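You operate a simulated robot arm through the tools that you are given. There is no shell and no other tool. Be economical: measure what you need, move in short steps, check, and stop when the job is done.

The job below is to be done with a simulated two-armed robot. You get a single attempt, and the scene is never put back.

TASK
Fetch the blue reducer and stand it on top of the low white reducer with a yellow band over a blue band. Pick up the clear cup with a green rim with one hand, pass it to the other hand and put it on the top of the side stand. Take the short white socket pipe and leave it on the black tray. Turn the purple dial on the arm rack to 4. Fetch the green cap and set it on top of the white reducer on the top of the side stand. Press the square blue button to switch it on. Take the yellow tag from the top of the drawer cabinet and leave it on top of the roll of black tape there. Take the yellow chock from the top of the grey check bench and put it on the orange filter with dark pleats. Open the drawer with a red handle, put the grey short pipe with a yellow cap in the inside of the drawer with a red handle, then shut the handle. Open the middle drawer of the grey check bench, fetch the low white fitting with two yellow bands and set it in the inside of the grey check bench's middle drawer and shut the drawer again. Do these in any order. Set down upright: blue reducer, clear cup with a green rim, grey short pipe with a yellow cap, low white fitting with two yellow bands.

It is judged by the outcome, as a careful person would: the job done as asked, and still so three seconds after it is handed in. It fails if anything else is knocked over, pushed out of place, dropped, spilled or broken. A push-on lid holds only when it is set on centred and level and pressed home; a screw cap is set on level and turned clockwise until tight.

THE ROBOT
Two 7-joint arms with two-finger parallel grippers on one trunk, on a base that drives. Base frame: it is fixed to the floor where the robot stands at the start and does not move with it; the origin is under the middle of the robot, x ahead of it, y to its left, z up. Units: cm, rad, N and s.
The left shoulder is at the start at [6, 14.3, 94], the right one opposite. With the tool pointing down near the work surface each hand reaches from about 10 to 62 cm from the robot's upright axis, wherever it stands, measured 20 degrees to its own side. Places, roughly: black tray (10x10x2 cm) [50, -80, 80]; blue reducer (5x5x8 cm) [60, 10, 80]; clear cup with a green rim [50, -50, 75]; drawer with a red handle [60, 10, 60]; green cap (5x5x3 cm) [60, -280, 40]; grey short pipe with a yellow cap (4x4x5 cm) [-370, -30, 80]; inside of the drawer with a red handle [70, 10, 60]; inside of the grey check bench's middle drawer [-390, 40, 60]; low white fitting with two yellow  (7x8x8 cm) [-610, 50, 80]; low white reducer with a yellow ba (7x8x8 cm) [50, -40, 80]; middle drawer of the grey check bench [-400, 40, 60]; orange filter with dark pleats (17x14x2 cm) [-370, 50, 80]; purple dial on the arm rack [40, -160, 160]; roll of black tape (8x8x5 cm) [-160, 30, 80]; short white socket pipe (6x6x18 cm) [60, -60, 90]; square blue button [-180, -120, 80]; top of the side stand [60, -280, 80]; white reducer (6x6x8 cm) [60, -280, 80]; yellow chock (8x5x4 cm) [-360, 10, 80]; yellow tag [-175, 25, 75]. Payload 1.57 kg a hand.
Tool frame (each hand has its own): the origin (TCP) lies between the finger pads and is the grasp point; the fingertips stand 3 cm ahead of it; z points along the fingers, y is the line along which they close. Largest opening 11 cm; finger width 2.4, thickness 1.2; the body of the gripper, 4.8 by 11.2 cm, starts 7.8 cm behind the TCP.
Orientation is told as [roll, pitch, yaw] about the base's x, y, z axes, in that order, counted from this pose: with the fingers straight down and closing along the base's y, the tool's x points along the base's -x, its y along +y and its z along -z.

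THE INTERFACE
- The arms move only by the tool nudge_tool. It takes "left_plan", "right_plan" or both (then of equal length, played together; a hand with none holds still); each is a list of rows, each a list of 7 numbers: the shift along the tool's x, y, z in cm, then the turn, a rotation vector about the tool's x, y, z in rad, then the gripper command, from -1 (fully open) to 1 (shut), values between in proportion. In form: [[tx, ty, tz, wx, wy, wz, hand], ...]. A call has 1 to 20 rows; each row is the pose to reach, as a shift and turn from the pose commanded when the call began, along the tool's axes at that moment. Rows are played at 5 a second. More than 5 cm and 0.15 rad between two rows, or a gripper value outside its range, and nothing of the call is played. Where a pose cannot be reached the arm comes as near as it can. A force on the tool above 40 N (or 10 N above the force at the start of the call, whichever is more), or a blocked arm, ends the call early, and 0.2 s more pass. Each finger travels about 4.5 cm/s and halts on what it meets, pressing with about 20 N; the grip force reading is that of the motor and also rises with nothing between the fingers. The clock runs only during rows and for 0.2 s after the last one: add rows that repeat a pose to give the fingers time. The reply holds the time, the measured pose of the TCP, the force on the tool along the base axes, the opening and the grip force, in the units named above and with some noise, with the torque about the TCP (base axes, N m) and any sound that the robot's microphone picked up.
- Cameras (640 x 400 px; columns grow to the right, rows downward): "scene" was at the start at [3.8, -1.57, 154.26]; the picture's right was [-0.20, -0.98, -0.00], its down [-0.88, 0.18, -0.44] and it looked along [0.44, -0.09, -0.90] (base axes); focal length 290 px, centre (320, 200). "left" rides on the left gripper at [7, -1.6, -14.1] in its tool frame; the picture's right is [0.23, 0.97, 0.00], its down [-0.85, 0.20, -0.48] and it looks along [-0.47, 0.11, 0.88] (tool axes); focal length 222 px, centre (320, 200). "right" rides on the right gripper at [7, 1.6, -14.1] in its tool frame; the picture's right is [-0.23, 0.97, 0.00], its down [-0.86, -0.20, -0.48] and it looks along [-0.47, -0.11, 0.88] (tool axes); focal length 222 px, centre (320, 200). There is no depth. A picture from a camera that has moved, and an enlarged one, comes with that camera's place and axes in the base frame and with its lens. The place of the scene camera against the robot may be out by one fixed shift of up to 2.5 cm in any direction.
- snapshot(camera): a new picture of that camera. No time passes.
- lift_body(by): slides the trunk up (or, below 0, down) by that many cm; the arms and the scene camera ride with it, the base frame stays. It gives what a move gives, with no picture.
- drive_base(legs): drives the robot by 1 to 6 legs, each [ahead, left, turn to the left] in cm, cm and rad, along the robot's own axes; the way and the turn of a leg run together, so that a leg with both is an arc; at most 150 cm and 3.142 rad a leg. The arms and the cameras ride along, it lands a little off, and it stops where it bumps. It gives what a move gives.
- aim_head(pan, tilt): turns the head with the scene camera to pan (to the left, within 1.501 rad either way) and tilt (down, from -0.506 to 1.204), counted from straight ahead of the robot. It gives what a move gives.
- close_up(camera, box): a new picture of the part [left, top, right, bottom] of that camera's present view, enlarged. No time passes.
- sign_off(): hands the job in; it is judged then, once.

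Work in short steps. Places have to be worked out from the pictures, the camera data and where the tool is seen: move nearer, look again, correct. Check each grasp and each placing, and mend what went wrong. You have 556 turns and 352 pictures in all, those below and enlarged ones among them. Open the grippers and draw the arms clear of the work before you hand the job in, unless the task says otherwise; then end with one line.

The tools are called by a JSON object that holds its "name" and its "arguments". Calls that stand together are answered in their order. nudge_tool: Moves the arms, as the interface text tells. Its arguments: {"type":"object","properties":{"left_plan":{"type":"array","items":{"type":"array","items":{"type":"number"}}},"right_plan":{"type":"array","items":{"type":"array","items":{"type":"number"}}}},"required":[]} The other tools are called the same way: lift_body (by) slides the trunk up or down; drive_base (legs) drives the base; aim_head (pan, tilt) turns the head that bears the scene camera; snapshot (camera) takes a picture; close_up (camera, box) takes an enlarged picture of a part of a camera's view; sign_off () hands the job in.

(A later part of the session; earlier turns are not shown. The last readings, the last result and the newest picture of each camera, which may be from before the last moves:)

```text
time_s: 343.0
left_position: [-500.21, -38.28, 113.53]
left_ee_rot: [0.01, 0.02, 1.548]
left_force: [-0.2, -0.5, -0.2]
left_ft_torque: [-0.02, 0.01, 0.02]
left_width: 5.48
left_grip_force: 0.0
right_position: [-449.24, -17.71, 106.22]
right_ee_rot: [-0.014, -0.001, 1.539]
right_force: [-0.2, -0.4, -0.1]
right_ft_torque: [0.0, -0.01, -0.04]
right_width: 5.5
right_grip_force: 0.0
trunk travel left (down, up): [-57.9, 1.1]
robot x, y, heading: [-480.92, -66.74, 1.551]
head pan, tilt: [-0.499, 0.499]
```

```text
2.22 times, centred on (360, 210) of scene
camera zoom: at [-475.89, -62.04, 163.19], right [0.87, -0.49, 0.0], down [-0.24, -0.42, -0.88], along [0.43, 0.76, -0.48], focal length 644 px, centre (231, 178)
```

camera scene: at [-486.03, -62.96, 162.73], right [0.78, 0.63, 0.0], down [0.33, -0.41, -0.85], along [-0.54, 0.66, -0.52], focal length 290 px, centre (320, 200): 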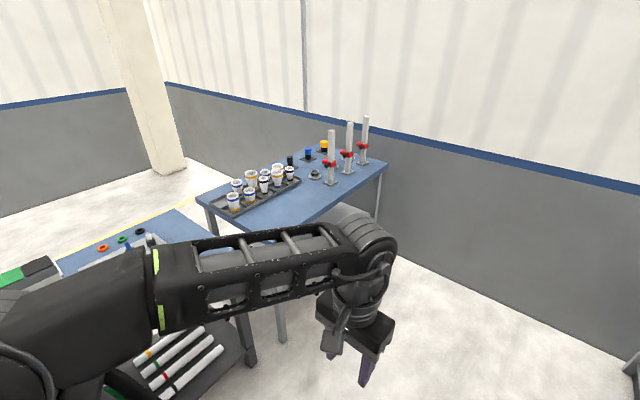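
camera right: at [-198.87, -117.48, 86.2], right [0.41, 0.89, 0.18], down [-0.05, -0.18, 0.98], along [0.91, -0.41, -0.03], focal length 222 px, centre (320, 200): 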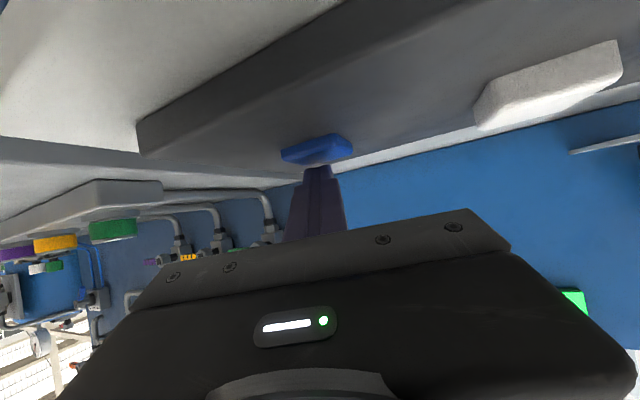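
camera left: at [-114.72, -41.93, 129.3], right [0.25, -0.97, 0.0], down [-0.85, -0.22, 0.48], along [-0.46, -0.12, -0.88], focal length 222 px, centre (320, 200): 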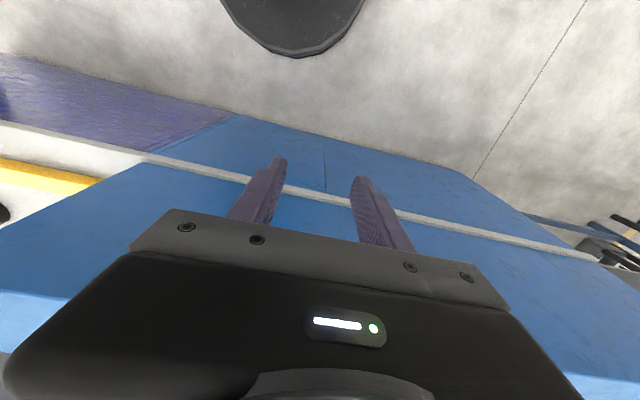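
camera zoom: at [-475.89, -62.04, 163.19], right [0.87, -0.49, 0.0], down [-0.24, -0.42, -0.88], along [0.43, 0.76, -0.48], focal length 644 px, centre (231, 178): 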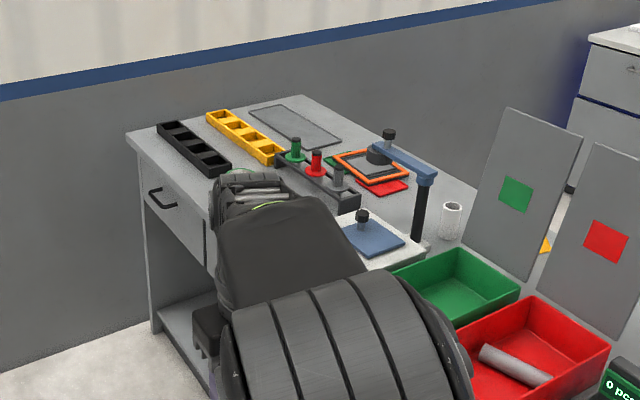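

One wide fitting shows yellow bands top and bottom, but another is partly hidden. I'll draw the right hand in, drive up beside that table and face it for a closer look.

{"name": "nudge_tool", "arguments": {"right_plan": [[4, 0, -1, 0, 0, 0, 0], [8, 0, -2, 0, 0, 0, 0], [12, 0, -3, 0, 0, 0, 0], [12, 0, -3, 0, 0, 0, 0]]}}

{"name": "drive_base", "arguments": {"legs": [[92, 0, 0], [0, 0, 1.585], [18, 0, 0]]}}

{"name": "aim_head", "arguments": {"pan": 0, "tilt": 0.6}}

{"name": "snapshot", "arguments": {"camera": "scene"}}

```text
time_s: 344.0
left_position: [-500.24, -38.18, 113.58]
left_ee_rot: [0.013, 0.019, 1.547]
left_force: [0.0, 0.4, -0.9]
left_ft_torque: [-0.03, 0.04, -0.01]
left_width: 5.5
left_grip_force: 0.1
right_position: [-449.79, -29.85, 109.27]
right_ee_rot: [-0.012, 0.0, 1.539]
right_force: [-0.3, -0.4, 0.1]
right_ft_torque: [0.0, 0.01, 0.02]
right_width: 5.5
right_grip_force: 0.0
trunk travel left (down, up): [-57.9, 1.1]
robot x, y, heading: [-480.79, -66.6, 1.547]
head pan, tilt: [-0.499, 0.499]
```

```text
time_s: 353.8
left_position: [-525.55, 6.91, 113.57]
left_ee_rot: [0.011, 0.019, 3.113]
left_force: [-0.6, 0.4, -1.2]
left_ft_torque: [-0.01, -0.05, 0.01]
left_width: 5.52
left_grip_force: 0.0
right_position: [-533.67, 57.52, 109.17]
right_ee_rot: [-0.013, -0.001, 3.107]
right_force: [-0.7, -1.0, 0.2]
right_ft_torque: [0.01, -0.04, -0.02]
right_width: 5.49
right_grip_force: 0.0
trunk travel left (down, up): [-57.9, 1.1]
robot x, y, heading: [-496.88, 25.95, 3.118]
head pan, tilt: [-0.499, 0.499]
```

```text
time_s: 354.7
left_position: [-525.32, 6.99, 113.57]
left_ee_rot: [0.01, 0.019, 3.114]
left_force: [-0.3, -0.5, 0.1]
left_ft_torque: [0.02, 0.0, 0.01]
left_width: 5.48
left_grip_force: 0.0
right_position: [-533.6, 57.48, 109.22]
right_ee_rot: [-0.014, -0.003, 3.106]
right_force: [0.0, -1.1, 0.0]
right_ft_torque: [-0.02, 0.03, 0.0]
right_width: 5.51
right_grip_force: 0.1
trunk travel left (down, up): [-57.9, 1.1]
robot x, y, heading: [-496.75, 26.35, 3.114]
head pan, tilt: [0.0, 0.6]
```

```text
169 pictures are left
camera scene: at [-502.09, 25.93, 162.28], right [0.02, 1.0, 0.0], down [0.56, -0.01, -0.83], along [-0.82, 0.02, -0.56], focal length 290 px, centre (320, 200)
```

scene: 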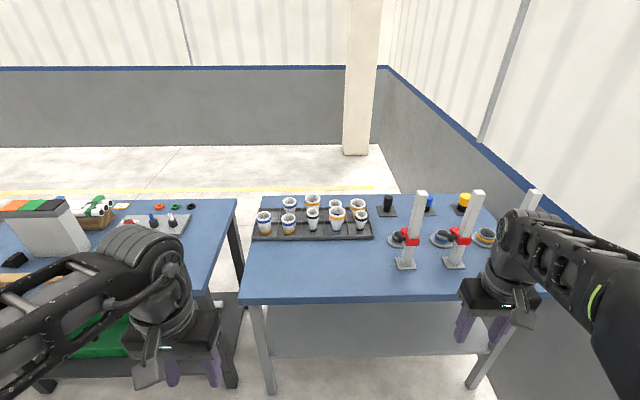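

The tray of fittings is on the far half of the table. I'll zoom in on it.

{"name": "close_up", "arguments": {"camera": "scene", "box": [245, 185, 385, 250]}}

```text
4.57 times, centred on (315, 218) of scene
camera zoom: at [-502.09, 25.93, 162.28], right [0.02, 1.0, 0.0], down [0.56, -0.01, -0.83], along [-0.82, 0.02, -0.56], focal length 1325 px, centre (343, 120)
```

zoom: 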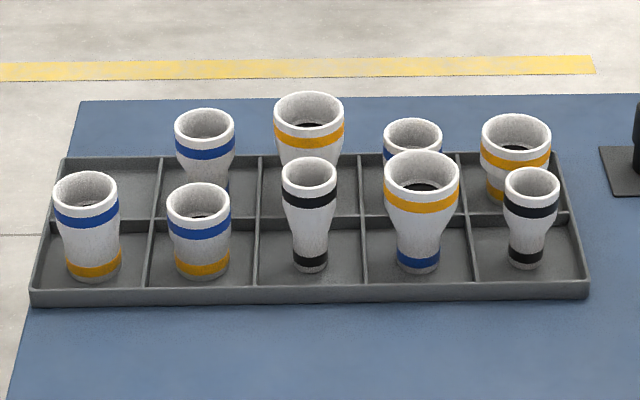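

The right-most fitting in the back row is the low one with two yellow bands; I'll need to reach it from behind that table later. First I'll turn to the grey check bench and study the chock, filter and pipe.

{"name": "drive_base", "arguments": {"legs": [[0, 0, -3.116]]}}

{"name": "aim_head", "arguments": {"pan": -0.2, "tilt": 0.6}}

{"name": "snapshot", "arguments": {"camera": "scene"}}

{"name": "close_up", "arguments": {"camera": "scene", "box": [180, 130, 480, 330]}}

```text
time_s: 362.4
left_position: [-469.05, 46.04, 113.56]
left_ee_rot: [0.01, 0.018, -0.002]
left_force: [0.0, 0.3, 0.8]
left_ft_torque: [0.01, -0.01, -0.01]
left_width: 5.51
left_grip_force: 0.2
right_position: [-459.43, -4.18, 109.19]
right_ee_rot: [-0.014, -0.002, -0.01]
right_force: [-0.5, -0.2, 1.0]
right_ft_torque: [0.04, 0.01, -0.02]
right_width: 5.51
right_grip_force: 0.1
trunk travel left (down, up): [-57.9, 1.1]
robot x, y, heading: [-496.97, 26.61, 0.005]
head pan, tilt: [0.0, 0.6]
```

```text
time_s: 363.1
left_position: [-468.94, 46.07, 113.52]
left_ee_rot: [0.012, 0.02, -0.004]
left_force: [-0.6, -0.1, 0.2]
left_ft_torque: [0.0, 0.0, -0.04]
left_width: 5.52
left_grip_force: 0.1
right_position: [-459.33, -4.21, 109.29]
right_ee_rot: [-0.014, -0.002, -0.009]
right_force: [0.7, -0.6, 0.9]
right_ft_torque: [-0.01, 0.0, 0.0]
right_width: 5.47
right_grip_force: 0.1
trunk travel left (down, up): [-57.9, 1.1]
robot x, y, heading: [-496.76, 26.16, 0.005]
head pan, tilt: [-0.201, 0.6]
```

```text
167 pictures are left
camera scene: at [-490.57, 24.06, 162.28], right [-0.19, -0.98, 0.0], down [-0.55, 0.11, -0.83], along [0.81, -0.16, -0.56], focal length 290 px, centre (320, 200)
```

scene: 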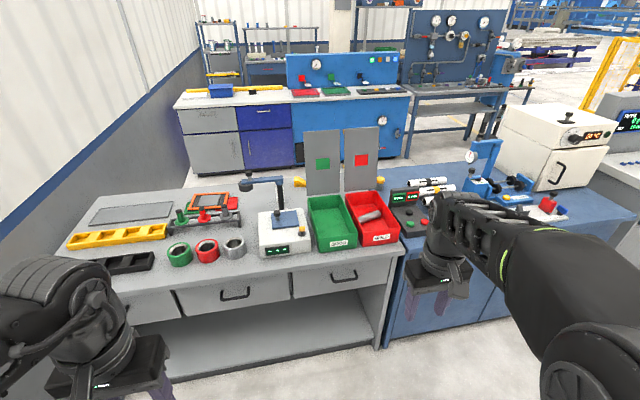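

```text
2.00 times, centred on (330, 230) of scene
camera zoom: at [-490.57, 24.06, 162.28], right [-0.19, -0.98, 0.0], down [-0.55, 0.11, -0.83], along [0.81, -0.16, -0.56], focal length 580 px, centre (300, 140)
```

zoom: 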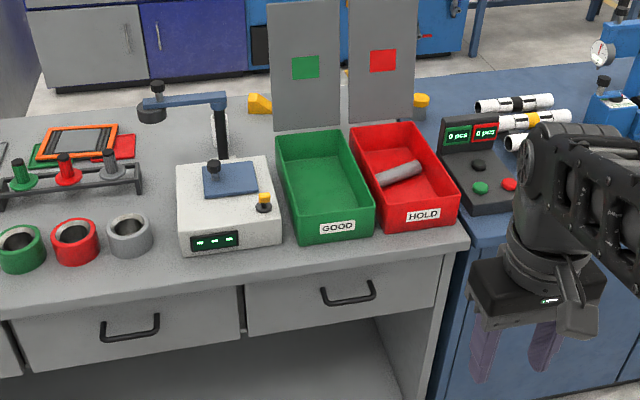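

The chock, filter and pipe sit at the back of the bench, reachable from the other aisle. I'll fetch the fitting first: south again, west, then up behind the far tables.

{"name": "drive_base", "arguments": {"legs": [[15, 0, -1.576], [150, 0, 0], [150, 0, 0], [50, 0, 0], [0, 0, -1.571]]}}

{"name": "aim_head", "arguments": {"pan": -0.4, "tilt": 0.4}}

{"name": "snapshot", "arguments": {"camera": "scene"}}

```text
time_s: 387.6
left_position: [-512.7, -350.62, 113.5]
left_ee_rot: [0.011, 0.02, -3.12]
left_force: [0.2, -0.3, 0.2]
left_ft_torque: [0.01, 0.0, -0.04]
left_width: 5.47
left_grip_force: 0.2
right_position: [-523.63, -300.7, 109.22]
right_ee_rot: [-0.013, -0.002, -3.127]
right_force: [0.0, 0.1, 0.4]
right_ft_torque: [-0.02, -0.02, -0.01]
right_width: 5.5
right_grip_force: 0.1
trunk travel left (down, up): [-57.9, 1.1]
robot x, y, heading: [-485.13, -330.11, -3.116]
head pan, tilt: [-0.201, 0.6]
```

```text
time_s: 388.3
left_position: [-512.78, -350.66, 113.53]
left_ee_rot: [0.012, 0.019, -3.12]
left_force: [0.7, -0.5, -0.4]
left_ft_torque: [0.02, 0.01, -0.01]
left_width: 5.48
left_grip_force: 0.1
right_position: [-523.35, -300.61, 109.2]
right_ee_rot: [-0.013, -0.001, -3.129]
right_force: [-0.3, -0.3, 0.0]
right_ft_torque: [0.0, -0.01, 0.01]
right_width: 5.51
right_grip_force: 0.0
trunk travel left (down, up): [-57.9, 1.1]
robot x, y, heading: [-485.22, -330.25, -3.115]
head pan, tilt: [-0.4, 0.4]
```

```text
165 pictures are left
camera scene: at [-490.25, -327.02, 164.1], right [0.36, 0.93, 0.0], down [0.36, -0.14, -0.92], along [-0.86, 0.34, -0.39], focal length 290 px, centre (320, 200)
```

scene: 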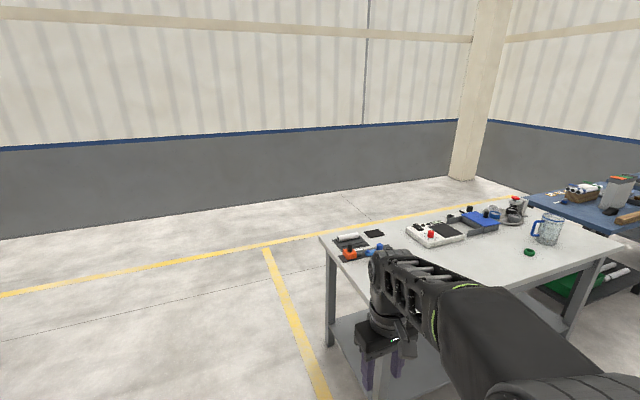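

Clear floor beyond the white table. I'll swing a bit wider, continue west to x ≈ -690 and then head north.

{"name": "drive_base", "arguments": {"legs": [[0, 15, -0.025], [150, 0, 0], [52, 0, 0], [0, 0, -1.571], [150, 0, 0], [150, 0, 0]]}}

{"name": "aim_head", "arguments": {"pan": -0.4, "tilt": 0.5}}

{"name": "snapshot", "arguments": {"camera": "scene"}}

```text
time_s: 417.2
left_position: [-696.07, -20.24, 113.56]
left_ee_rot: [0.013, 0.02, 1.539]
left_force: [0.0, -0.7, -0.1]
left_ft_torque: [-0.01, 0.05, 0.02]
left_width: 5.51
left_grip_force: 0.1
right_position: [-645.48, -12.14, 109.2]
right_ee_rot: [-0.015, -0.002, 1.531]
right_force: [0.6, 0.5, -0.2]
right_ft_torque: [0.01, 0.01, 0.02]
right_width: 5.5
right_grip_force: 0.0
trunk travel left (down, up): [-57.9, 1.1]
robot x, y, heading: [-676.84, -48.54, 1.544]
head pan, tilt: [-0.4, 0.4]
```

```text
time_s: 417.8
left_position: [-695.9, -20.18, 113.51]
left_ee_rot: [0.012, 0.019, 1.54]
left_force: [0.4, 0.7, 0.4]
left_ft_torque: [0.0, 0.0, 0.01]
left_width: 5.48
left_grip_force: 0.1
right_position: [-645.47, -12.12, 109.2]
right_ee_rot: [-0.015, -0.003, 1.53]
right_force: [0.7, 0.5, -0.4]
right_ft_torque: [0.0, 0.03, 0.0]
right_width: 5.5
right_grip_force: 0.0
trunk travel left (down, up): [-57.9, 1.1]
robot x, y, heading: [-677.21, -48.96, 1.549]
head pan, tilt: [-0.4, 0.499]
```

```text
164 pictures are left
camera scene: at [-672.55, -43.75, 163.2], right [0.91, -0.41, 0.0], down [-0.2, -0.44, -0.88], along [0.36, 0.8, -0.48], focal length 290 px, centre (320, 200)
```

scene: 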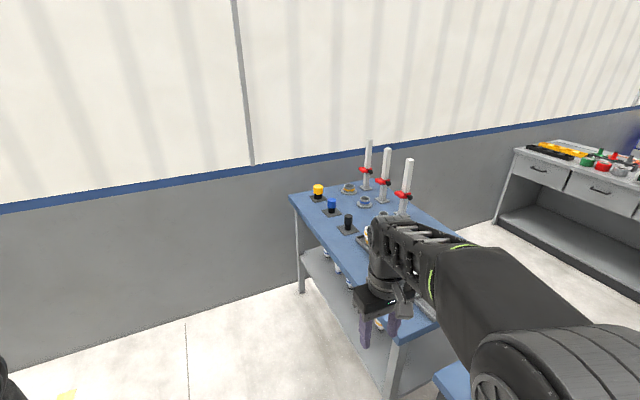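

The table's back edge is clear. I'll drive to y ≈ 32 and turn to face the tray from behind.

{"name": "drive_base", "arguments": {"legs": [[80, 0, 0], [0, 0, -1.549], [8, 0, 0]]}}

{"name": "aim_head", "arguments": {"pan": 0.1, "tilt": 0.9}}

{"name": "snapshot", "arguments": {"camera": "scene"}}

{"name": "snapshot", "arguments": {"camera": "left"}}

```text
time_s: 426.5
left_position: [-639.34, 51.83, 113.52]
left_ee_rot: [0.013, 0.019, 0.009]
left_force: [-0.4, -0.3, 0.3]
left_ft_torque: [0.04, 0.04, -0.01]
left_width: 5.49
left_grip_force: 0.0
right_position: [-629.2, 1.7, 109.23]
right_ee_rot: [-0.014, -0.001, 0.0]
right_force: [1.6, -0.4, 0.4]
right_ft_torque: [-0.02, 0.02, 0.0]
right_width: 5.49
right_grip_force: 0.1
trunk travel left (down, up): [-57.9, 1.1]
robot x, y, heading: [-667.26, 31.74, 0.013]
head pan, tilt: [-0.4, 0.499]
```

```text
time_s: 427.5
left_position: [-639.49, 51.88, 113.66]
left_ee_rot: [0.011, 0.019, 0.007]
left_force: [0.5, 0.0, -0.1]
left_ft_torque: [-0.02, 0.02, -0.04]
left_width: 5.52
left_grip_force: 0.0
right_position: [-629.4, 1.74, 109.12]
right_ee_rot: [-0.014, -0.002, 0.0]
right_force: [-0.3, -0.2, 0.9]
right_ft_torque: [-0.02, 0.0, -0.01]
right_width: 5.5
right_grip_force: 0.1
trunk travel left (down, up): [-57.9, 1.1]
robot x, y, heading: [-667.1, 31.62, 0.011]
head pan, tilt: [0.099, 0.901]
```

```text
163 pictures are left
camera scene: at [-661.94, 32.14, 159.81], right [0.11, -0.99, 0.0], down [-0.78, -0.09, -0.62], along [0.62, 0.07, -0.78], focal length 290 px, centre (320, 200)
```

scene: 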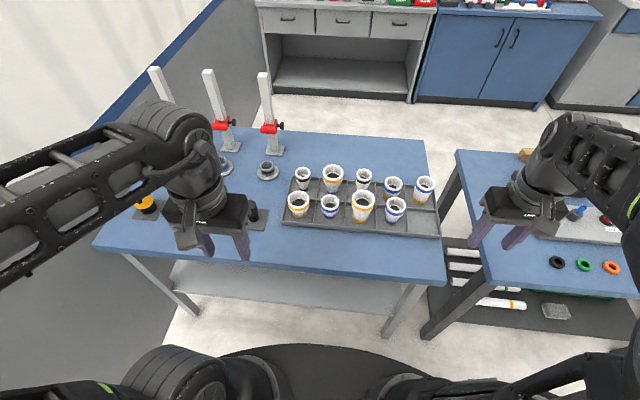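

```text
162 pictures are left
camera left: at [-646.17, 49.96, 127.72], right [-0.23, 0.97, 0.02], down [0.86, 0.2, 0.46], along [0.45, 0.12, -0.89], focal length 222 px, centre (320, 200)
```

left: 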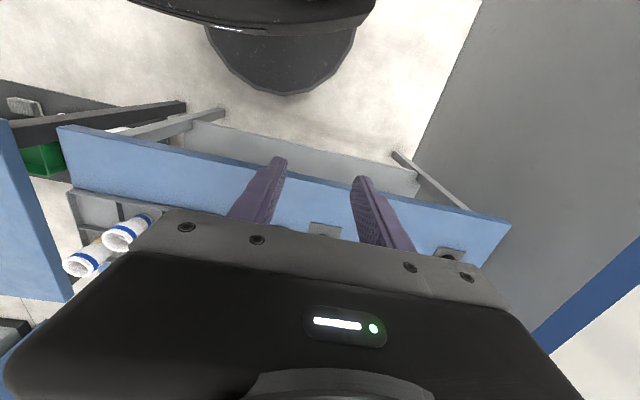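

The target is the left-most fitting of the near row, at about (-607.5, 45.5). I'll bring the open left hand over it.

{"name": "nudge_tool", "arguments": {"left_plan": [[-4, -0.8, 0.5, 0.003, -0.005, 0, -0.5], [-8, -1.6, 1.5, 0.006, -0.01, 0, -1], [-12, -2.4, 3, 0.011, -0.019, 0, -1], [-16, -3.2, 4.5, 0.011, -0.019, 0, -1], [-20, -4, 6, 0.011, -0.019, 0, -1], [-24, -4.8, 8, 0.011, -0.019, 0, -1], [-28, -5.6, 10, 0.011, -0.019, 0, -1], [-31, -6.4, 12, 0.011, -0.019, 0, -1], [-31, -6.4, 12, 0.011, -0.019, 0, -1]]}}

{"name": "snapshot", "arguments": {"camera": "left"}}

{"name": "close_up", "arguments": {"camera": "scene", "box": [240, 130, 460, 270]}}

```text
time_s: 429.5
left_position: [-608.64, 45.98, 100.54]
left_ee_rot: [0.001, 0.001, 0.01]
left_force: [-0.5, -0.6, -0.5]
left_ft_torque: [0.03, -0.04, -0.04]
left_width: 10.99
left_grip_force: 0.1
right_position: [-629.38, 1.61, 109.21]
right_ee_rot: [-0.013, -0.003, 0.001]
right_force: [-0.1, -0.5, 0.4]
right_ft_torque: [0.02, -0.01, -0.02]
right_width: 5.51
right_grip_force: 0.0
trunk travel left (down, up): [-57.9, 1.1]
robot x, y, heading: [-667.24, 31.94, 0.016]
head pan, tilt: [0.099, 0.901]
```

```text
161 pictures are left
camera left: at [-615.63, 44.17, 114.66], right [-0.23, 0.97, 0.0], down [0.85, 0.21, 0.48], along [0.47, 0.11, -0.88], focal length 222 px, centre (320, 200)
```

left: 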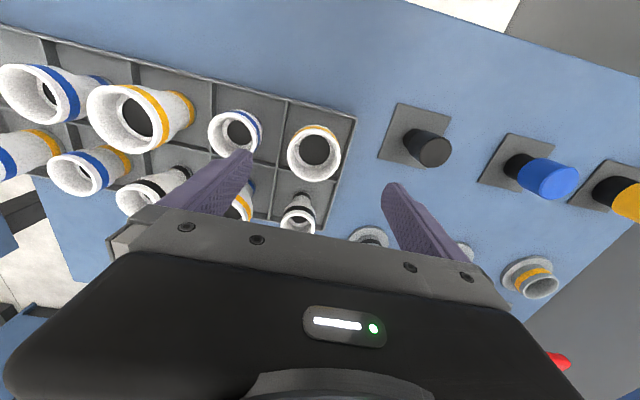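

```text
2.86 times, centred on (350, 200) of scene
camera zoom: at [-662.02, 32.15, 159.81], right [0.11, -0.99, 0.0], down [-0.78, -0.09, -0.62], along [0.62, 0.07, -0.78], focal length 828 px, centre (234, 200)
```

zoom: 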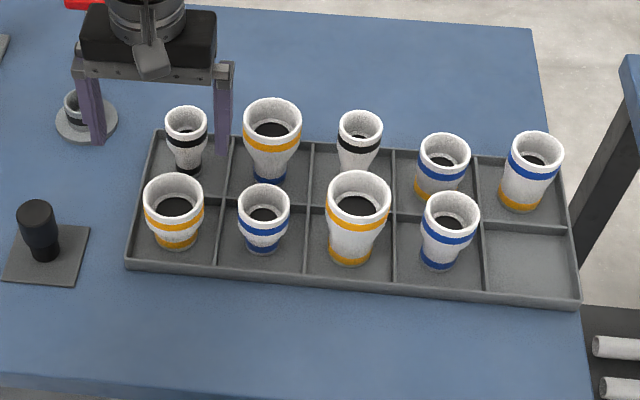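

The target is confirmed, with about 3 cm to its neighbour. I'll narrow the opening to 8 cm, centre on it and lower partway.

{"name": "nudge_tool", "arguments": {"left_plan": [[-0.85, -0.9, 1, 0, 0, 0, -0.45], [-0.85, -0.9, 3, 0, 0, 0, -0.45], [-0.85, -0.9, 6, 0, 0, 0, -0.45], [-0.85, -0.9, 7, 0, 0, 0, -0.45], [-0.85, -0.9, 7, 0, 0, 0, -0.45]]}}

{"name": "snapshot", "arguments": {"camera": "left"}}

```text
time_s: 430.7
left_position: [-607.75, 44.99, 93.85]
left_ee_rot: [0.001, 0.0, 0.008]
left_force: [-0.4, 0.1, -0.4]
left_ft_torque: [0.0, 0.0, -0.03]
left_width: 7.95
left_grip_force: 0.1
right_position: [-629.34, 1.78, 109.18]
right_ee_rot: [-0.014, -0.002, 0.0]
right_force: [-0.4, 1.0, -0.7]
right_ft_torque: [-0.04, 0.0, 0.01]
right_width: 5.48
right_grip_force: 0.1
trunk travel left (down, up): [-57.9, 1.1]
robot x, y, heading: [-667.24, 31.81, 0.014]
head pan, tilt: [0.099, 0.901]
```

```text
159 pictures are left
camera left: at [-614.78, 43.25, 107.93], right [-0.23, 0.97, 0.0], down [0.85, 0.21, 0.48], along [0.47, 0.11, -0.88], focal length 222 px, centre (320, 200)
```

left: 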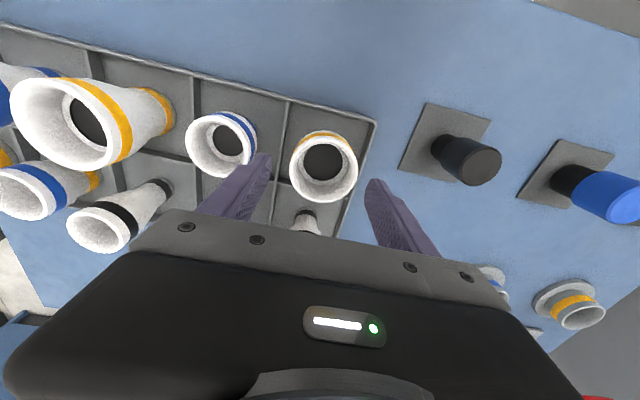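

Centred on (-607.3, 45.3) with clearance to the neighbour. I'll lower to z 86.3 and close.

{"name": "nudge_tool", "arguments": {"left_plan": [[-0.4, 0.3, 2.5, 0, 0, 0, -0.45], [-0.4, 0.3, 5, 0, 0, 0, -0.45], [-0.4, 0.3, 7.5, 0, 0, 0, -0.45], [-0.4, 0.3, 7.5, 0, 0, 0, 0], [-0.4, 0.3, 7.5, 0, 0, 0, 0.5], [-0.4, 0.3, 7.5, 0, 0, 0, 0.7], [-0.4, 0.3, 7.5, 0, 0, 0, 0.7]]}}

{"name": "snapshot", "arguments": {"camera": "left"}}

```text
time_s: 432.3
left_position: [-607.21, 45.41, 86.34]
left_ee_rot: [0.003, 0.001, 0.006]
left_force: [0.3, -0.9, -1.1]
left_ft_torque: [-0.01, -0.01, -0.01]
left_width: 6.44
left_grip_force: 20.4
right_position: [-629.31, 1.78, 109.21]
right_ee_rot: [-0.012, -0.002, 0.0]
right_force: [-0.6, -0.4, 0.5]
right_ft_torque: [-0.01, 0.0, -0.02]
right_width: 5.49
right_grip_force: 0.1
trunk travel left (down, up): [-57.9, 1.1]
robot x, y, heading: [-667.03, 31.59, 0.009]
head pan, tilt: [0.099, 0.901]
```

```text
158 pictures are left
camera left: at [-614.21, 43.61, 100.48], right [-0.23, 0.97, 0.0], down [0.85, 0.21, 0.48], along [0.47, 0.11, -0.88], focal length 222 px, centre (320, 200)
```

left: 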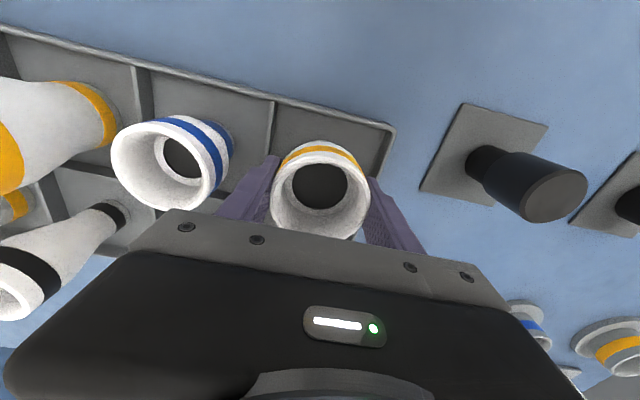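

Gripped at 6.4 cm. I'll lift it clear and draw it back toward the robot.

{"name": "nudge_tool", "arguments": {"left_plan": [[0, 0, -4, 0, 0, 0, 0.7], [0, 0, -8, 0, 0, 0, 0.7], [0, 0, -12, 0, 0, 0, 0.7], [0, 0, -16, 0, 0, 0, 0.7], [4, 1, -18, 0, 0, 0, 0.7], [8, 2, -19, 0, 0, 0, 0.7], [12, 3, -20, 0, 0, 0, 0.7], [16, 4, -20, 0, 0, 0, 0.7], [20, 5, -20, 0, 0, 0, 0.7], [20, 5, -20, 0, 0, 0, 0.7]]}}

{"name": "snapshot", "arguments": {"camera": "left"}}

{"name": "close_up", "arguments": {"camera": "scene", "box": [100, 130, 460, 330]}}

```text
time_s: 434.5
left_position: [-627.3, 49.96, 106.28]
left_ee_rot: [0.0, 0.002, 0.007]
left_force: [0.0, -0.1, -0.9]
left_ft_torque: [0.0, 0.03, 0.0]
left_width: 6.41
left_grip_force: 19.7
right_position: [-629.18, 1.71, 109.19]
right_ee_rot: [-0.014, -0.002, 0.001]
right_force: [-0.1, 0.7, 1.0]
right_ft_torque: [-0.04, 0.02, 0.01]
right_width: 5.48
right_grip_force: 0.0
trunk travel left (down, up): [-57.9, 1.1]
robot x, y, heading: [-667.22, 31.87, 0.014]
head pan, tilt: [0.099, 0.901]
```

```text
157 pictures are left
camera left: at [-634.34, 48.3, 120.37], right [-0.23, 0.97, 0.0], down [0.85, 0.21, 0.48], along [0.46, 0.11, -0.88], focal length 222 px, centre (320, 200)
```

left: 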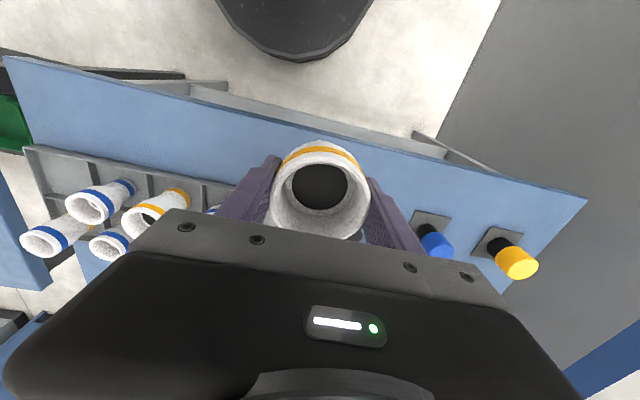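

```text
1.78 times, centred on (280, 230) of scene
camera zoom: at [-661.82, 32.23, 159.79], right [0.11, -0.99, 0.0], down [-0.78, -0.09, -0.62], along [0.62, 0.07, -0.78], focal length 515 px, centre (391, 147)
```

zoom: 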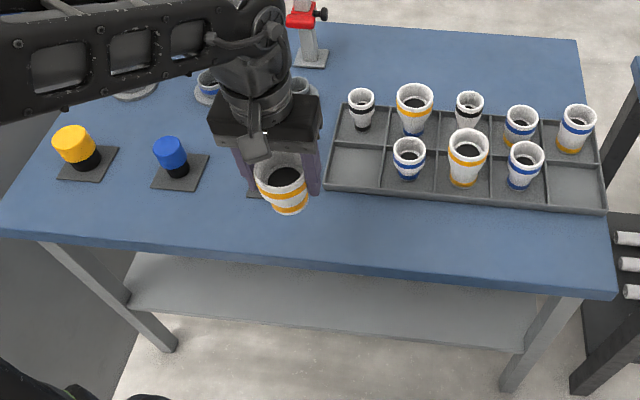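

I have the right fitting, held upright. I'll drive back the way I came, around the south end and up to the front of the check bench.

{"name": "drive_base", "arguments": {"legs": [[-17, 0, 0], [0, 0, -1.585], [150, 0, 0], [150, 0, 0], [75, 0, 0], [0, 0, 1.571]]}}

{"name": "snapshot", "arguments": {"camera": "left"}}

```text
time_s: 461.3
left_position: [-643.12, -326.32, 106.29]
left_ee_rot: [0.002, 0.0, -0.011]
left_force: [-0.5, -0.3, -1.4]
left_ft_torque: [0.02, -0.03, -0.02]
left_width: 6.4
left_grip_force: 19.5
right_position: [-645.94, -374.71, 109.25]
right_ee_rot: [-0.013, -0.002, -0.018]
right_force: [0.7, 0.4, -0.2]
right_ft_torque: [0.0, 0.01, -0.02]
right_width: 5.5
right_grip_force: 0.1
trunk travel left (down, up): [-57.9, 1.1]
robot x, y, heading: [-682.97, -344.04, -0.001]
head pan, tilt: [0.099, 0.901]
```

```text
155 pictures are left
camera left: at [-650.1, -328.0, 120.44], right [-0.22, 0.98, 0.0], down [0.86, 0.19, 0.48], along [0.47, 0.1, -0.88], focal length 222 px, centre (320, 200)
```

left: 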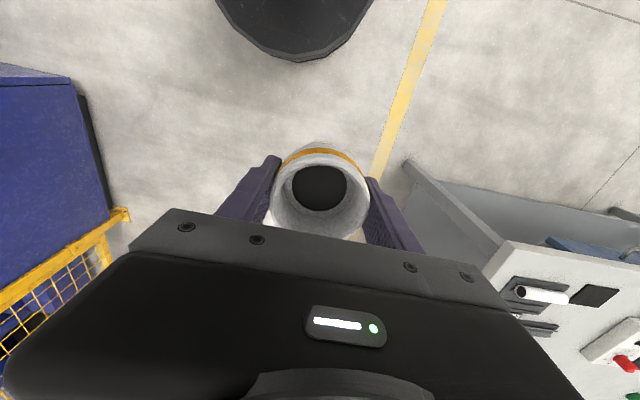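

Still held. On along the south aisle and up toward the bench.

{"name": "drive_base", "arguments": {"legs": [[150, 0, 0], [50, 0, 0], [0, 0, 1.571], [150, 0, 0], [150, 0, 0], [65, 0, 0]]}}

{"name": "drive_base", "arguments": {"legs": [[0, 0, -1.571]]}}

{"name": "aim_head", "arguments": {"pan": 0, "tilt": 0.75}}

{"name": "snapshot", "arguments": {"camera": "scene"}}

{"name": "snapshot", "arguments": {"camera": "left"}}

```text
time_s: 492.6
left_position: [-497.87, 61.25, 106.44]
left_ee_rot: [0.002, 0.0, 1.587]
left_force: [0.2, 0.5, 0.4]
left_ft_torque: [-0.03, -0.02, 0.0]
left_width: 6.43
left_grip_force: 19.5
right_position: [-449.68, 59.7, 109.12]
right_ee_rot: [-0.013, -0.001, 1.58]
right_force: [0.3, 0.4, -0.1]
right_ft_torque: [-0.01, 0.01, -0.01]
right_width: 5.52
right_grip_force: 0.1
trunk travel left (down, up): [-57.9, 1.1]
robot x, y, heading: [-479.21, 21.21, 1.589]
head pan, tilt: [0.099, 0.901]
```

```text
time_s: 496.8
left_position: [-439.68, 40.18, 106.37]
left_ee_rot: [0.002, 0.001, 0.016]
left_force: [0.9, 0.2, 0.3]
left_ft_torque: [0.01, 0.0, -0.01]
left_width: 6.38
left_grip_force: 20.4
right_position: [-441.19, -8.15, 109.24]
right_ee_rot: [-0.014, -0.002, 0.008]
right_force: [0.3, 0.3, -0.3]
right_ft_torque: [0.01, 0.0, 0.0]
right_width: 5.49
right_grip_force: 0.1
trunk travel left (down, up): [-57.9, 1.1]
robot x, y, heading: [-478.96, 21.74, 0.02]
head pan, tilt: [0.099, 0.901]
```

```text
time_s: 497.5
left_position: [-439.58, 40.19, 106.47]
left_ee_rot: [0.001, 0.001, 0.017]
left_force: [-0.2, 0.5, -1.3]
left_ft_torque: [0.01, 0.04, 0.02]
left_width: 6.4
left_grip_force: 19.6
right_position: [-441.2, -8.14, 109.37]
right_ee_rot: [-0.014, -0.001, 0.008]
right_force: [1.0, 0.8, 0.1]
right_ft_torque: [0.01, 0.0, -0.03]
right_width: 5.5
right_grip_force: 0.1
trunk travel left (down, up): [-57.9, 1.1]
robot x, y, heading: [-479.11, 21.62, 0.022]
head pan, tilt: [0.0, 0.75]
```

```text
154 pictures are left
camera scene: at [-473.28, 21.37, 160.99], right [0.02, -1.0, 0.0], down [-0.68, -0.01, -0.73], along [0.73, 0.02, -0.68], focal length 290 px, centre (320, 200)
```

scene: 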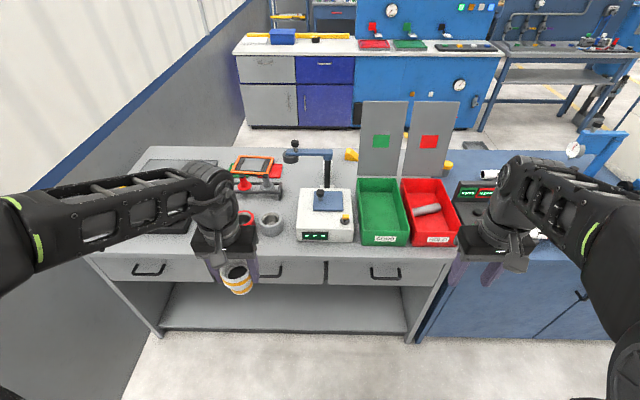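

```text
153 pictures are left
camera left: at [-446.65, 38.41, 120.43], right [-0.24, 0.97, 0.0], down [0.85, 0.21, 0.48], along [0.46, 0.12, -0.88], focal length 222 px, centre (320, 200)
```

left: 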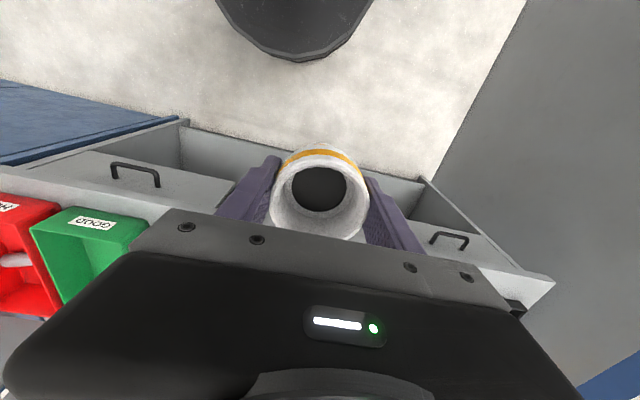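

The middle drawer's handle is at about (-419, 43, 72). I'll move 34 cm left so my free right hand lines up with it.

{"name": "drive_base", "arguments": {"legs": [[0, 34, -0.02]]}}

{"name": "lift_body", "arguments": {"by": -15}}

{"name": "snapshot", "arguments": {"camera": "scene"}}

{"name": "snapshot", "arguments": {"camera": "right"}}

```text
time_s: 499.7
left_position: [-439.5, 73.85, 106.31]
left_ee_rot: [-0.001, 0.0, -0.006]
left_force: [0.9, 0.2, -1.0]
left_ft_torque: [0.0, 0.04, -0.01]
left_width: 6.42
left_grip_force: 19.7
right_position: [-442.12, 25.53, 109.34]
right_ee_rot: [-0.012, -0.003, -0.016]
right_force: [0.0, 0.4, -0.7]
right_ft_torque: [-0.01, 0.0, 0.0]
right_width: 5.49
right_grip_force: 0.0
trunk travel left (down, up): [-57.9, 1.1]
robot x, y, heading: [-479.29, 55.83, -0.004]
head pan, tilt: [0.0, 0.75]
```

```text
time_s: 501.5
left_position: [-439.62, 73.75, 91.26]
left_ee_rot: [0.002, 0.002, -0.008]
left_force: [-0.2, -1.1, -1.4]
left_ft_torque: [0.03, 0.01, -0.01]
left_width: 6.41
left_grip_force: 19.9
right_position: [-442.22, 25.53, 94.28]
right_ee_rot: [-0.014, 0.0, -0.015]
right_force: [0.1, 0.5, 1.3]
right_ft_torque: [-0.02, 0.02, 0.01]
right_width: 5.5
right_grip_force: 0.0
trunk travel left (down, up): [-42.9, 16.1]
robot x, y, heading: [-479.49, 55.88, 0.001]
head pan, tilt: [0.0, 0.75]
```

```text
152 pictures are left
camera scene: at [-473.61, 55.66, 146.0], right [0.0, -1.0, 0.0], down [-0.68, 0.0, -0.73], along [0.73, 0.0, -0.68], focal length 290 px, centre (320, 200)
```

scene: 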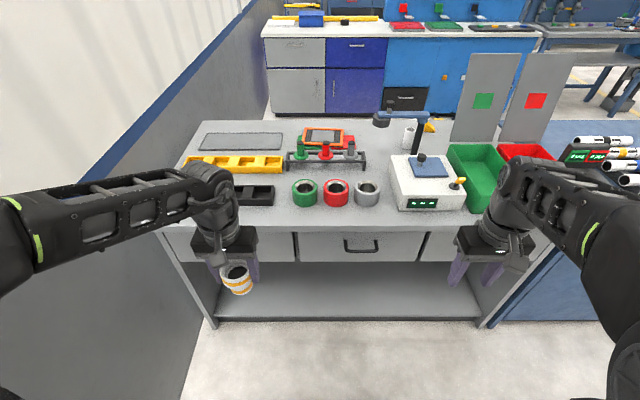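

```text
151 pictures are left
camera right: at [-449.26, 27.36, 108.27], right [0.24, 0.97, -0.01], down [0.85, -0.21, 0.48], along [0.47, -0.13, -0.88], focal length 222 px, centre (320, 200)
```

right: 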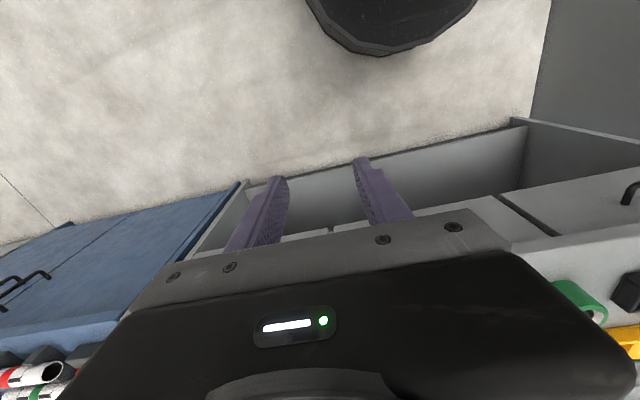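

{"name": "close_up", "arguments": {"camera": "scene", "box": [280, 210, 440, 290]}}

```text
4.00 times, centred on (360, 250) of scene
camera zoom: at [-473.61, 55.66, 146.0], right [0.0, -1.0, 0.0], down [-0.68, 0.0, -0.73], along [0.73, 0.0, -0.68], focal length 1159 px, centre (160, 0)
```

zoom: 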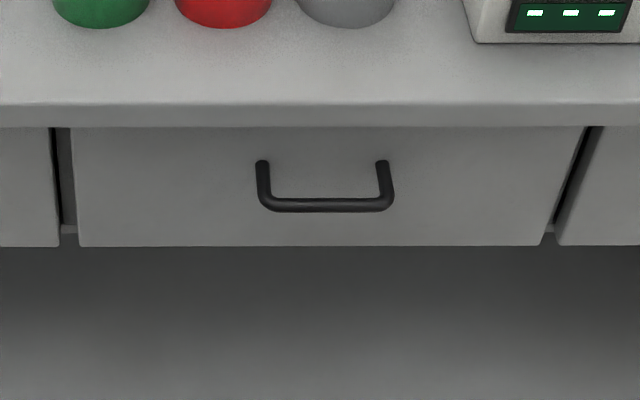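

The handle's bar is at about (-420.8, 42.8, 74), about 10 cm wide. I'll point the right hand level ahead and roll it so the fingers close vertically around the bar.

{"name": "nudge_tool", "arguments": {"right_plan": [[2, 0, 0, 0, -0.14, 0, 0], [4, 0, 0, 0, -0.28, 0, 0], [6, 0, 0, 0, -0.42, 0, 0], [6, 0, 1, 0, -0.56, 0, 0], [6, 0, 2, 0, -0.7, 0, 0], [6, 0, 3, 0, -0.84, 0, 0], [6, 0, 4, 0, -0.98, 0, 0], [6, 0, 5, 0, -1.12, 0, 0], [6, 0, 6, 0, -1.26, 0, 0], [6, 0, 7, 0, -1.4, 0, 0], [6, 0, 8, 0, -1.54, 0, 0], [6, 0, 8, 0, -1.57, 0, 0]]}}

{"name": "nudge_tool", "arguments": {"right_plan": [[0, 0, 0, 0, 0, -0.14, 0], [0, 0, 0, 0, 0, -0.28, 0], [0, 0, 0, 0, 0, -0.42, 0], [0, 0, 0, 0, 0, -0.56, 0], [0, 0, 0, 0, 0, -0.7, 0], [0, 0, 0, 0, 0, -0.84, 0], [0, 0, 0, 0, 0, -0.98, 0], [0, 0, 0, 0, 0, -1.12, 0], [0, 0, 0, 0, 0, -1.26, 0], [0, 0, 0, 0, 0, -1.4, 0], [0, 0, 0, 0, 0, -1.54, 0], [0, 0, 0, 0, 0, -1.57, 0]]}}

{"name": "snapshot", "arguments": {"camera": "scene"}}

{"name": "snapshot", "arguments": {"camera": "right"}}

```text
time_s: 504.1
left_position: [-439.57, 73.7, 91.3]
left_ee_rot: [0.003, 0.0, -0.008]
left_force: [-0.1, 0.4, -1.0]
left_ft_torque: [-0.02, 0.01, 0.04]
left_width: 6.42
left_grip_force: 19.9
right_position: [-448.07, 18.81, 79.42]
right_ee_rot: [-1.919, -1.559, 1.91]
right_force: [-0.9, 0.0, -0.6]
right_ft_torque: [-0.01, -0.02, 0.0]
right_width: 5.51
right_grip_force: 0.1
right hand out of reach, approached as far as the arm can: row 4, 5, 6, 7, 8, 9, 10, 11, 12
trunk travel left (down, up): [-42.9, 16.1]
robot x, y, heading: [-479.71, 56.0, 0.001]
head pan, tilt: [0.0, 0.75]
```

```text
time_s: 506.7
left_position: [-439.58, 73.73, 91.41]
left_ee_rot: [0.001, 0.002, -0.007]
left_force: [1.7, -0.4, -0.7]
left_ft_torque: [0.01, -0.01, -0.01]
left_width: 6.4
left_grip_force: 20.1
right_position: [-439.84, 13.35, 85.64]
right_ee_rot: [-1.452, 0.023, 1.533]
right_force: [-0.2, 0.3, 0.8]
right_ft_torque: [-0.01, 0.0, 0.01]
right_width: 5.47
right_grip_force: 0.1
right hand out of reach, approached as far as the arm can: row 1, 2, 3, 4, 5, 6, 7, 8, 9, 10, 11, 12
trunk travel left (down, up): [-42.9, 16.1]
robot x, y, heading: [-480.1, 56.04, -0.009]
head pan, tilt: [0.0, 0.75]
```

```text
149 pictures are left
camera scene: at [-473.58, 55.63, 145.99], right [0.0, -1.0, 0.0], down [-0.68, 0.0, -0.73], along [0.73, 0.0, -0.68], focal length 290 px, centre (320, 200)
```

scene: 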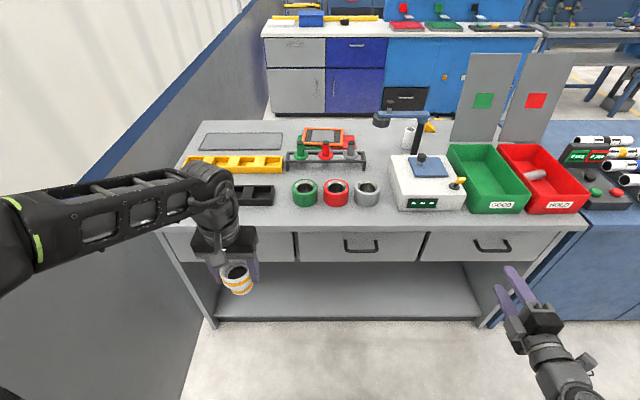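

```text
148 pictures are left
camera right: at [-454.33, 6.91, 85.77], right [-0.11, 0.21, -0.97], down [-0.42, 0.88, 0.24], along [0.9, 0.43, -0.01], focal length 222 px, centre (320, 200)
```

right: 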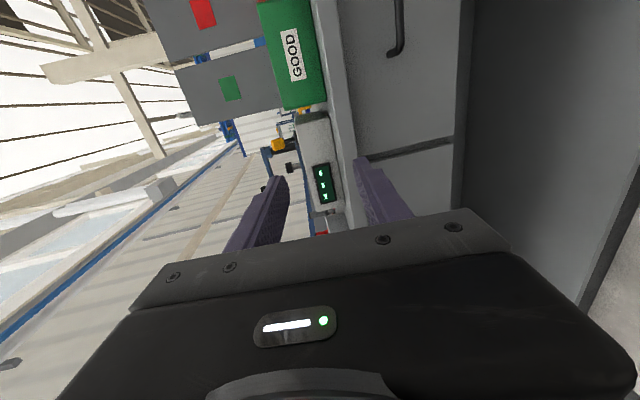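

The right hand now points ahead with the fingers one above the other. I'll move it across to just in front of the handle.

{"name": "nudge_tool", "arguments": {"right_plan": [[-3.75, 1.25, 1, 0, 0, 0, 0], [-7.5, 2.5, 2, 0, 0, 0, 0], [-11.25, 3.75, 3, 0, 0, 0, 0], [-15, 5, 4, 0, 0, 0, 0], [-18.75, 6.3, 5, 0, 0, 0, 0], [-22.5, 7.5, 6, 0, 0, 0, 0], [-26.25, 8.8, 7, 0, 0, 0, 0], [-30, 10.06, 7.9, 0, 0, 0, 0], [-30, 10.06, 7.9, 0, 0, 0, 0]]}}

{"name": "snapshot", "arguments": {"camera": "right"}}

{"name": "snapshot", "arguments": {"camera": "scene"}}

```text
time_s: 508.7
left_position: [-439.59, 73.67, 91.35]
left_ee_rot: [0.0, -0.001, -0.007]
left_force: [-0.8, 0.1, -0.2]
left_ft_torque: [0.0, 0.02, -0.02]
left_width: 6.42
left_grip_force: 20.0
right_position: [-432.17, 38.71, 75.89]
right_ee_rot: [-1.45, 0.02, 1.539]
right_force: [0.6, 0.5, -0.5]
right_ft_torque: [-0.01, 0.0, 0.02]
right_width: 5.49
right_grip_force: 0.0
right hand out of reach, approached as far as the arm can: row 1, 2, 3, 4, 5, 6, 7, 8, 9
trunk travel left (down, up): [-42.9, 16.1]
robot x, y, heading: [-479.47, 56.1, 0.001]
head pan, tilt: [0.0, 0.75]
```

```text
147 pictures are left
camera right: at [-446.64, 32.13, 76.08], right [-0.11, 0.21, -0.97], down [-0.42, 0.87, 0.24], along [0.9, 0.44, -0.01], focal length 222 px, centre (320, 200)
```

right: 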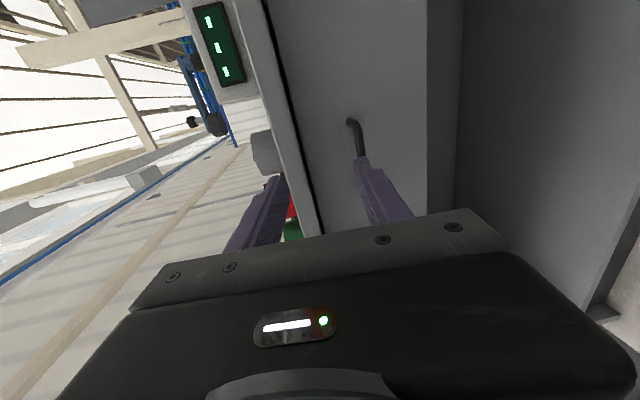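

```text
146 pictures are left
camera scene: at [-473.63, 55.65, 146.0], right [0.0, -1.0, 0.0], down [-0.68, 0.0, -0.73], along [0.73, 0.0, -0.68], focal length 290 px, centre (320, 200)
```

scene: 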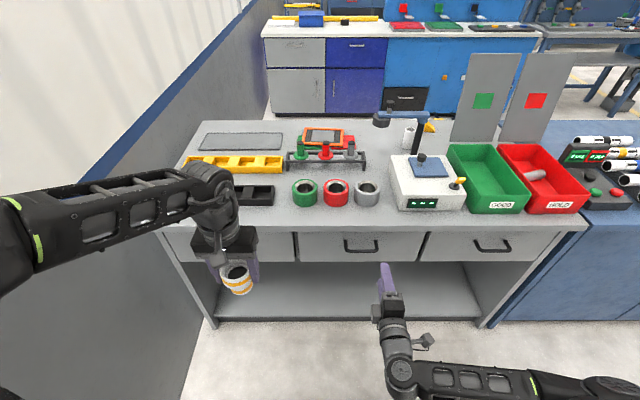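

The right camera puts the bar lower, near z 70. I'll shift the base 4 cm left, lower the hand 5.5 cm and look again.

{"name": "drive_base", "arguments": {"legs": [[0, 4, 0]]}}

{"name": "nudge_tool", "arguments": {"right_plan": [[0, 2, 0, 0, 0, 0, 0], [0, 4, 0, 0, 0, 0, 0], [0, 5.5, 0, 0, 0, 0, 0], [0, 5.5, 0, 0, 0, 0, 0]]}}

{"name": "snapshot", "arguments": {"camera": "right"}}

```text
time_s: 509.5
left_position: [-439.62, 78.0, 91.49]
left_ee_rot: [0.001, 0.002, -0.008]
left_force: [-0.3, -0.1, -0.4]
left_ft_torque: [0.0, 0.01, -0.02]
left_width: 6.38
left_grip_force: 19.4
right_position: [-432.08, 42.84, 75.93]
right_ee_rot: [-1.451, 0.022, 1.54]
right_force: [-0.2, 0.4, 0.4]
right_ft_torque: [-0.02, 0.0, -0.02]
right_width: 5.52
right_grip_force: 0.1
trunk travel left (down, up): [-42.9, 16.1]
robot x, y, heading: [-479.43, 59.71, -0.003]
head pan, tilt: [0.0, 0.75]
```

```text
time_s: 510.5
left_position: [-439.56, 77.74, 91.38]
left_ee_rot: [0.001, -0.001, -0.007]
left_force: [0.1, 0.6, -1.1]
left_ft_torque: [0.01, -0.03, 0.01]
left_width: 6.39
left_grip_force: 20.4
right_position: [-431.83, 42.0, 72.09]
right_ee_rot: [-1.448, 0.018, 1.541]
right_force: [0.3, 1.1, -0.5]
right_ft_torque: [-0.03, -0.01, 0.02]
right_width: 5.49
right_grip_force: 0.1
right hand out of reach, approached as far as the arm can: row 2, 3, 4
trunk travel left (down, up): [-42.9, 16.1]
robot x, y, heading: [-479.63, 60.1, -0.004]
head pan, tilt: [0.0, 0.75]
```

```text
145 pictures are left
camera right: at [-446.32, 35.38, 72.31], right [-0.11, 0.21, -0.97], down [-0.43, 0.87, 0.24], along [0.9, 0.44, -0.01], focal length 222 px, centre (320, 200)
```

right: 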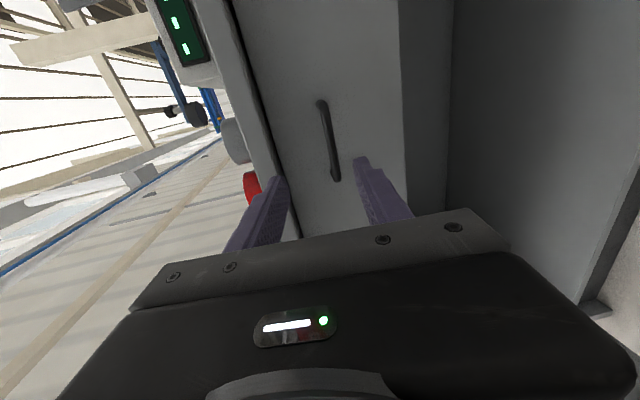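

The handle now shows clearly between the fingers: bar at about (-419.7, 41.5, 69.4). I'll lower the trunk 1.5 cm and advance onto it.

{"name": "lift_body", "arguments": {"by": -1.5}}

{"name": "nudge_tool", "arguments": {"right_plan": [[0, 0, 3, 0, 0, 0, 0], [0, 0, 6, 0, 0, 0, 0], [0, 0, 9, 0, 0, 0, 0], [0, 0, 10.7, 0, 0, 0, 0], [0, 0, 10.7, 0, 0, 0, 0]]}}

{"name": "snapshot", "arguments": {"camera": "right"}}

```text
time_s: 511.2
left_position: [-439.53, 77.79, 89.85]
left_ee_rot: [0.002, 0.0, -0.007]
left_force: [0.2, 0.4, -1.0]
left_ft_torque: [0.01, -0.01, 0.0]
left_width: 6.43
left_grip_force: 20.2
right_position: [-431.74, 41.91, 70.58]
right_ee_rot: [-1.451, 0.019, 1.541]
right_force: [0.3, -0.3, -0.4]
right_ft_torque: [-0.01, -0.01, 0.0]
right_width: 5.49
right_grip_force: 0.1
trunk travel left (down, up): [-41.4, 17.6]
robot x, y, heading: [-479.66, 60.29, -0.006]
head pan, tilt: [0.0, 0.75]
```

```text
time_s: 512.4
left_position: [-439.47, 77.84, 89.98]
left_ee_rot: [0.001, 0.002, -0.006]
left_force: [-0.4, 0.5, -0.6]
left_ft_torque: [-0.01, 0.01, 0.04]
left_width: 6.42
left_grip_force: 19.7
right_position: [-421.22, 41.48, 69.53]
right_ee_rot: [-1.45, 0.018, 1.543]
right_force: [0.6, 0.5, 0.1]
right_ft_torque: [0.0, -0.03, 0.0]
right_width: 5.5
right_grip_force: 0.1
trunk travel left (down, up): [-41.4, 17.6]
robot x, y, heading: [-479.85, 59.93, -0.004]
head pan, tilt: [0.0, 0.75]
```

```text
144 pictures are left
camera right: at [-435.73, 35.11, 69.57], right [-0.11, 0.21, -0.97], down [-0.43, 0.87, 0.24], along [0.9, 0.44, -0.01], focal length 222 px, centre (320, 200)
```

right: 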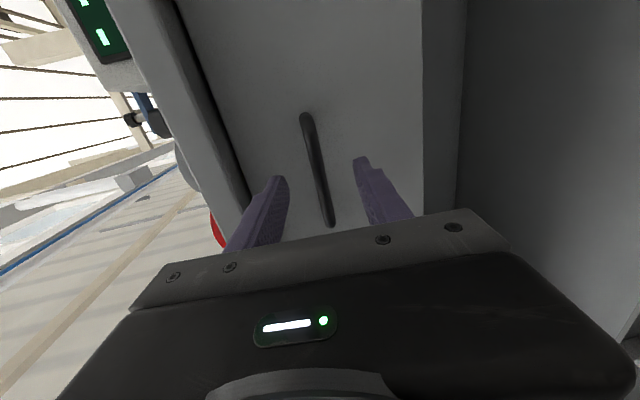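

The bar is still about 4.5 cm ahead of the grasp point. I'll advance 3.6 cm more and close.

{"name": "nudge_tool", "arguments": {"right_plan": [[0, 0.2, 2, 0, 0, 0, 0], [0, 0.2, 3.6, 0, 0, 0, 0], [0, 0.2, 3.6, 0, 0, 0, 0]]}}

{"name": "snapshot", "arguments": {"camera": "right"}}

```text
time_s: 513.2
left_position: [-439.53, 77.78, 89.94]
left_ee_rot: [0.001, 0.001, -0.008]
left_force: [-0.2, 0.2, -1.1]
left_ft_torque: [0.03, 0.0, -0.02]
left_width: 6.39
left_grip_force: 19.2
right_position: [-417.64, 41.33, 68.88]
right_ee_rot: [-1.449, 0.019, 1.542]
right_force: [-0.1, -0.1, 0.7]
right_ft_torque: [0.01, 0.02, 0.01]
right_width: 5.51
right_grip_force: 0.2
trunk travel left (down, up): [-41.4, 17.6]
robot x, y, heading: [-479.57, 59.94, -0.0]
head pan, tilt: [0.0, 0.75]
```

```text
143 pictures are left
camera right: at [-432.18, 34.93, 68.99], right [-0.11, 0.21, -0.97], down [-0.43, 0.87, 0.24], along [0.9, 0.44, -0.01], focal length 222 px, centre (320, 200)
```

right: 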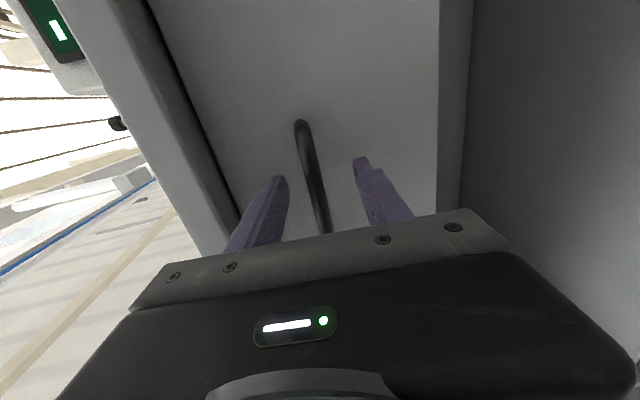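

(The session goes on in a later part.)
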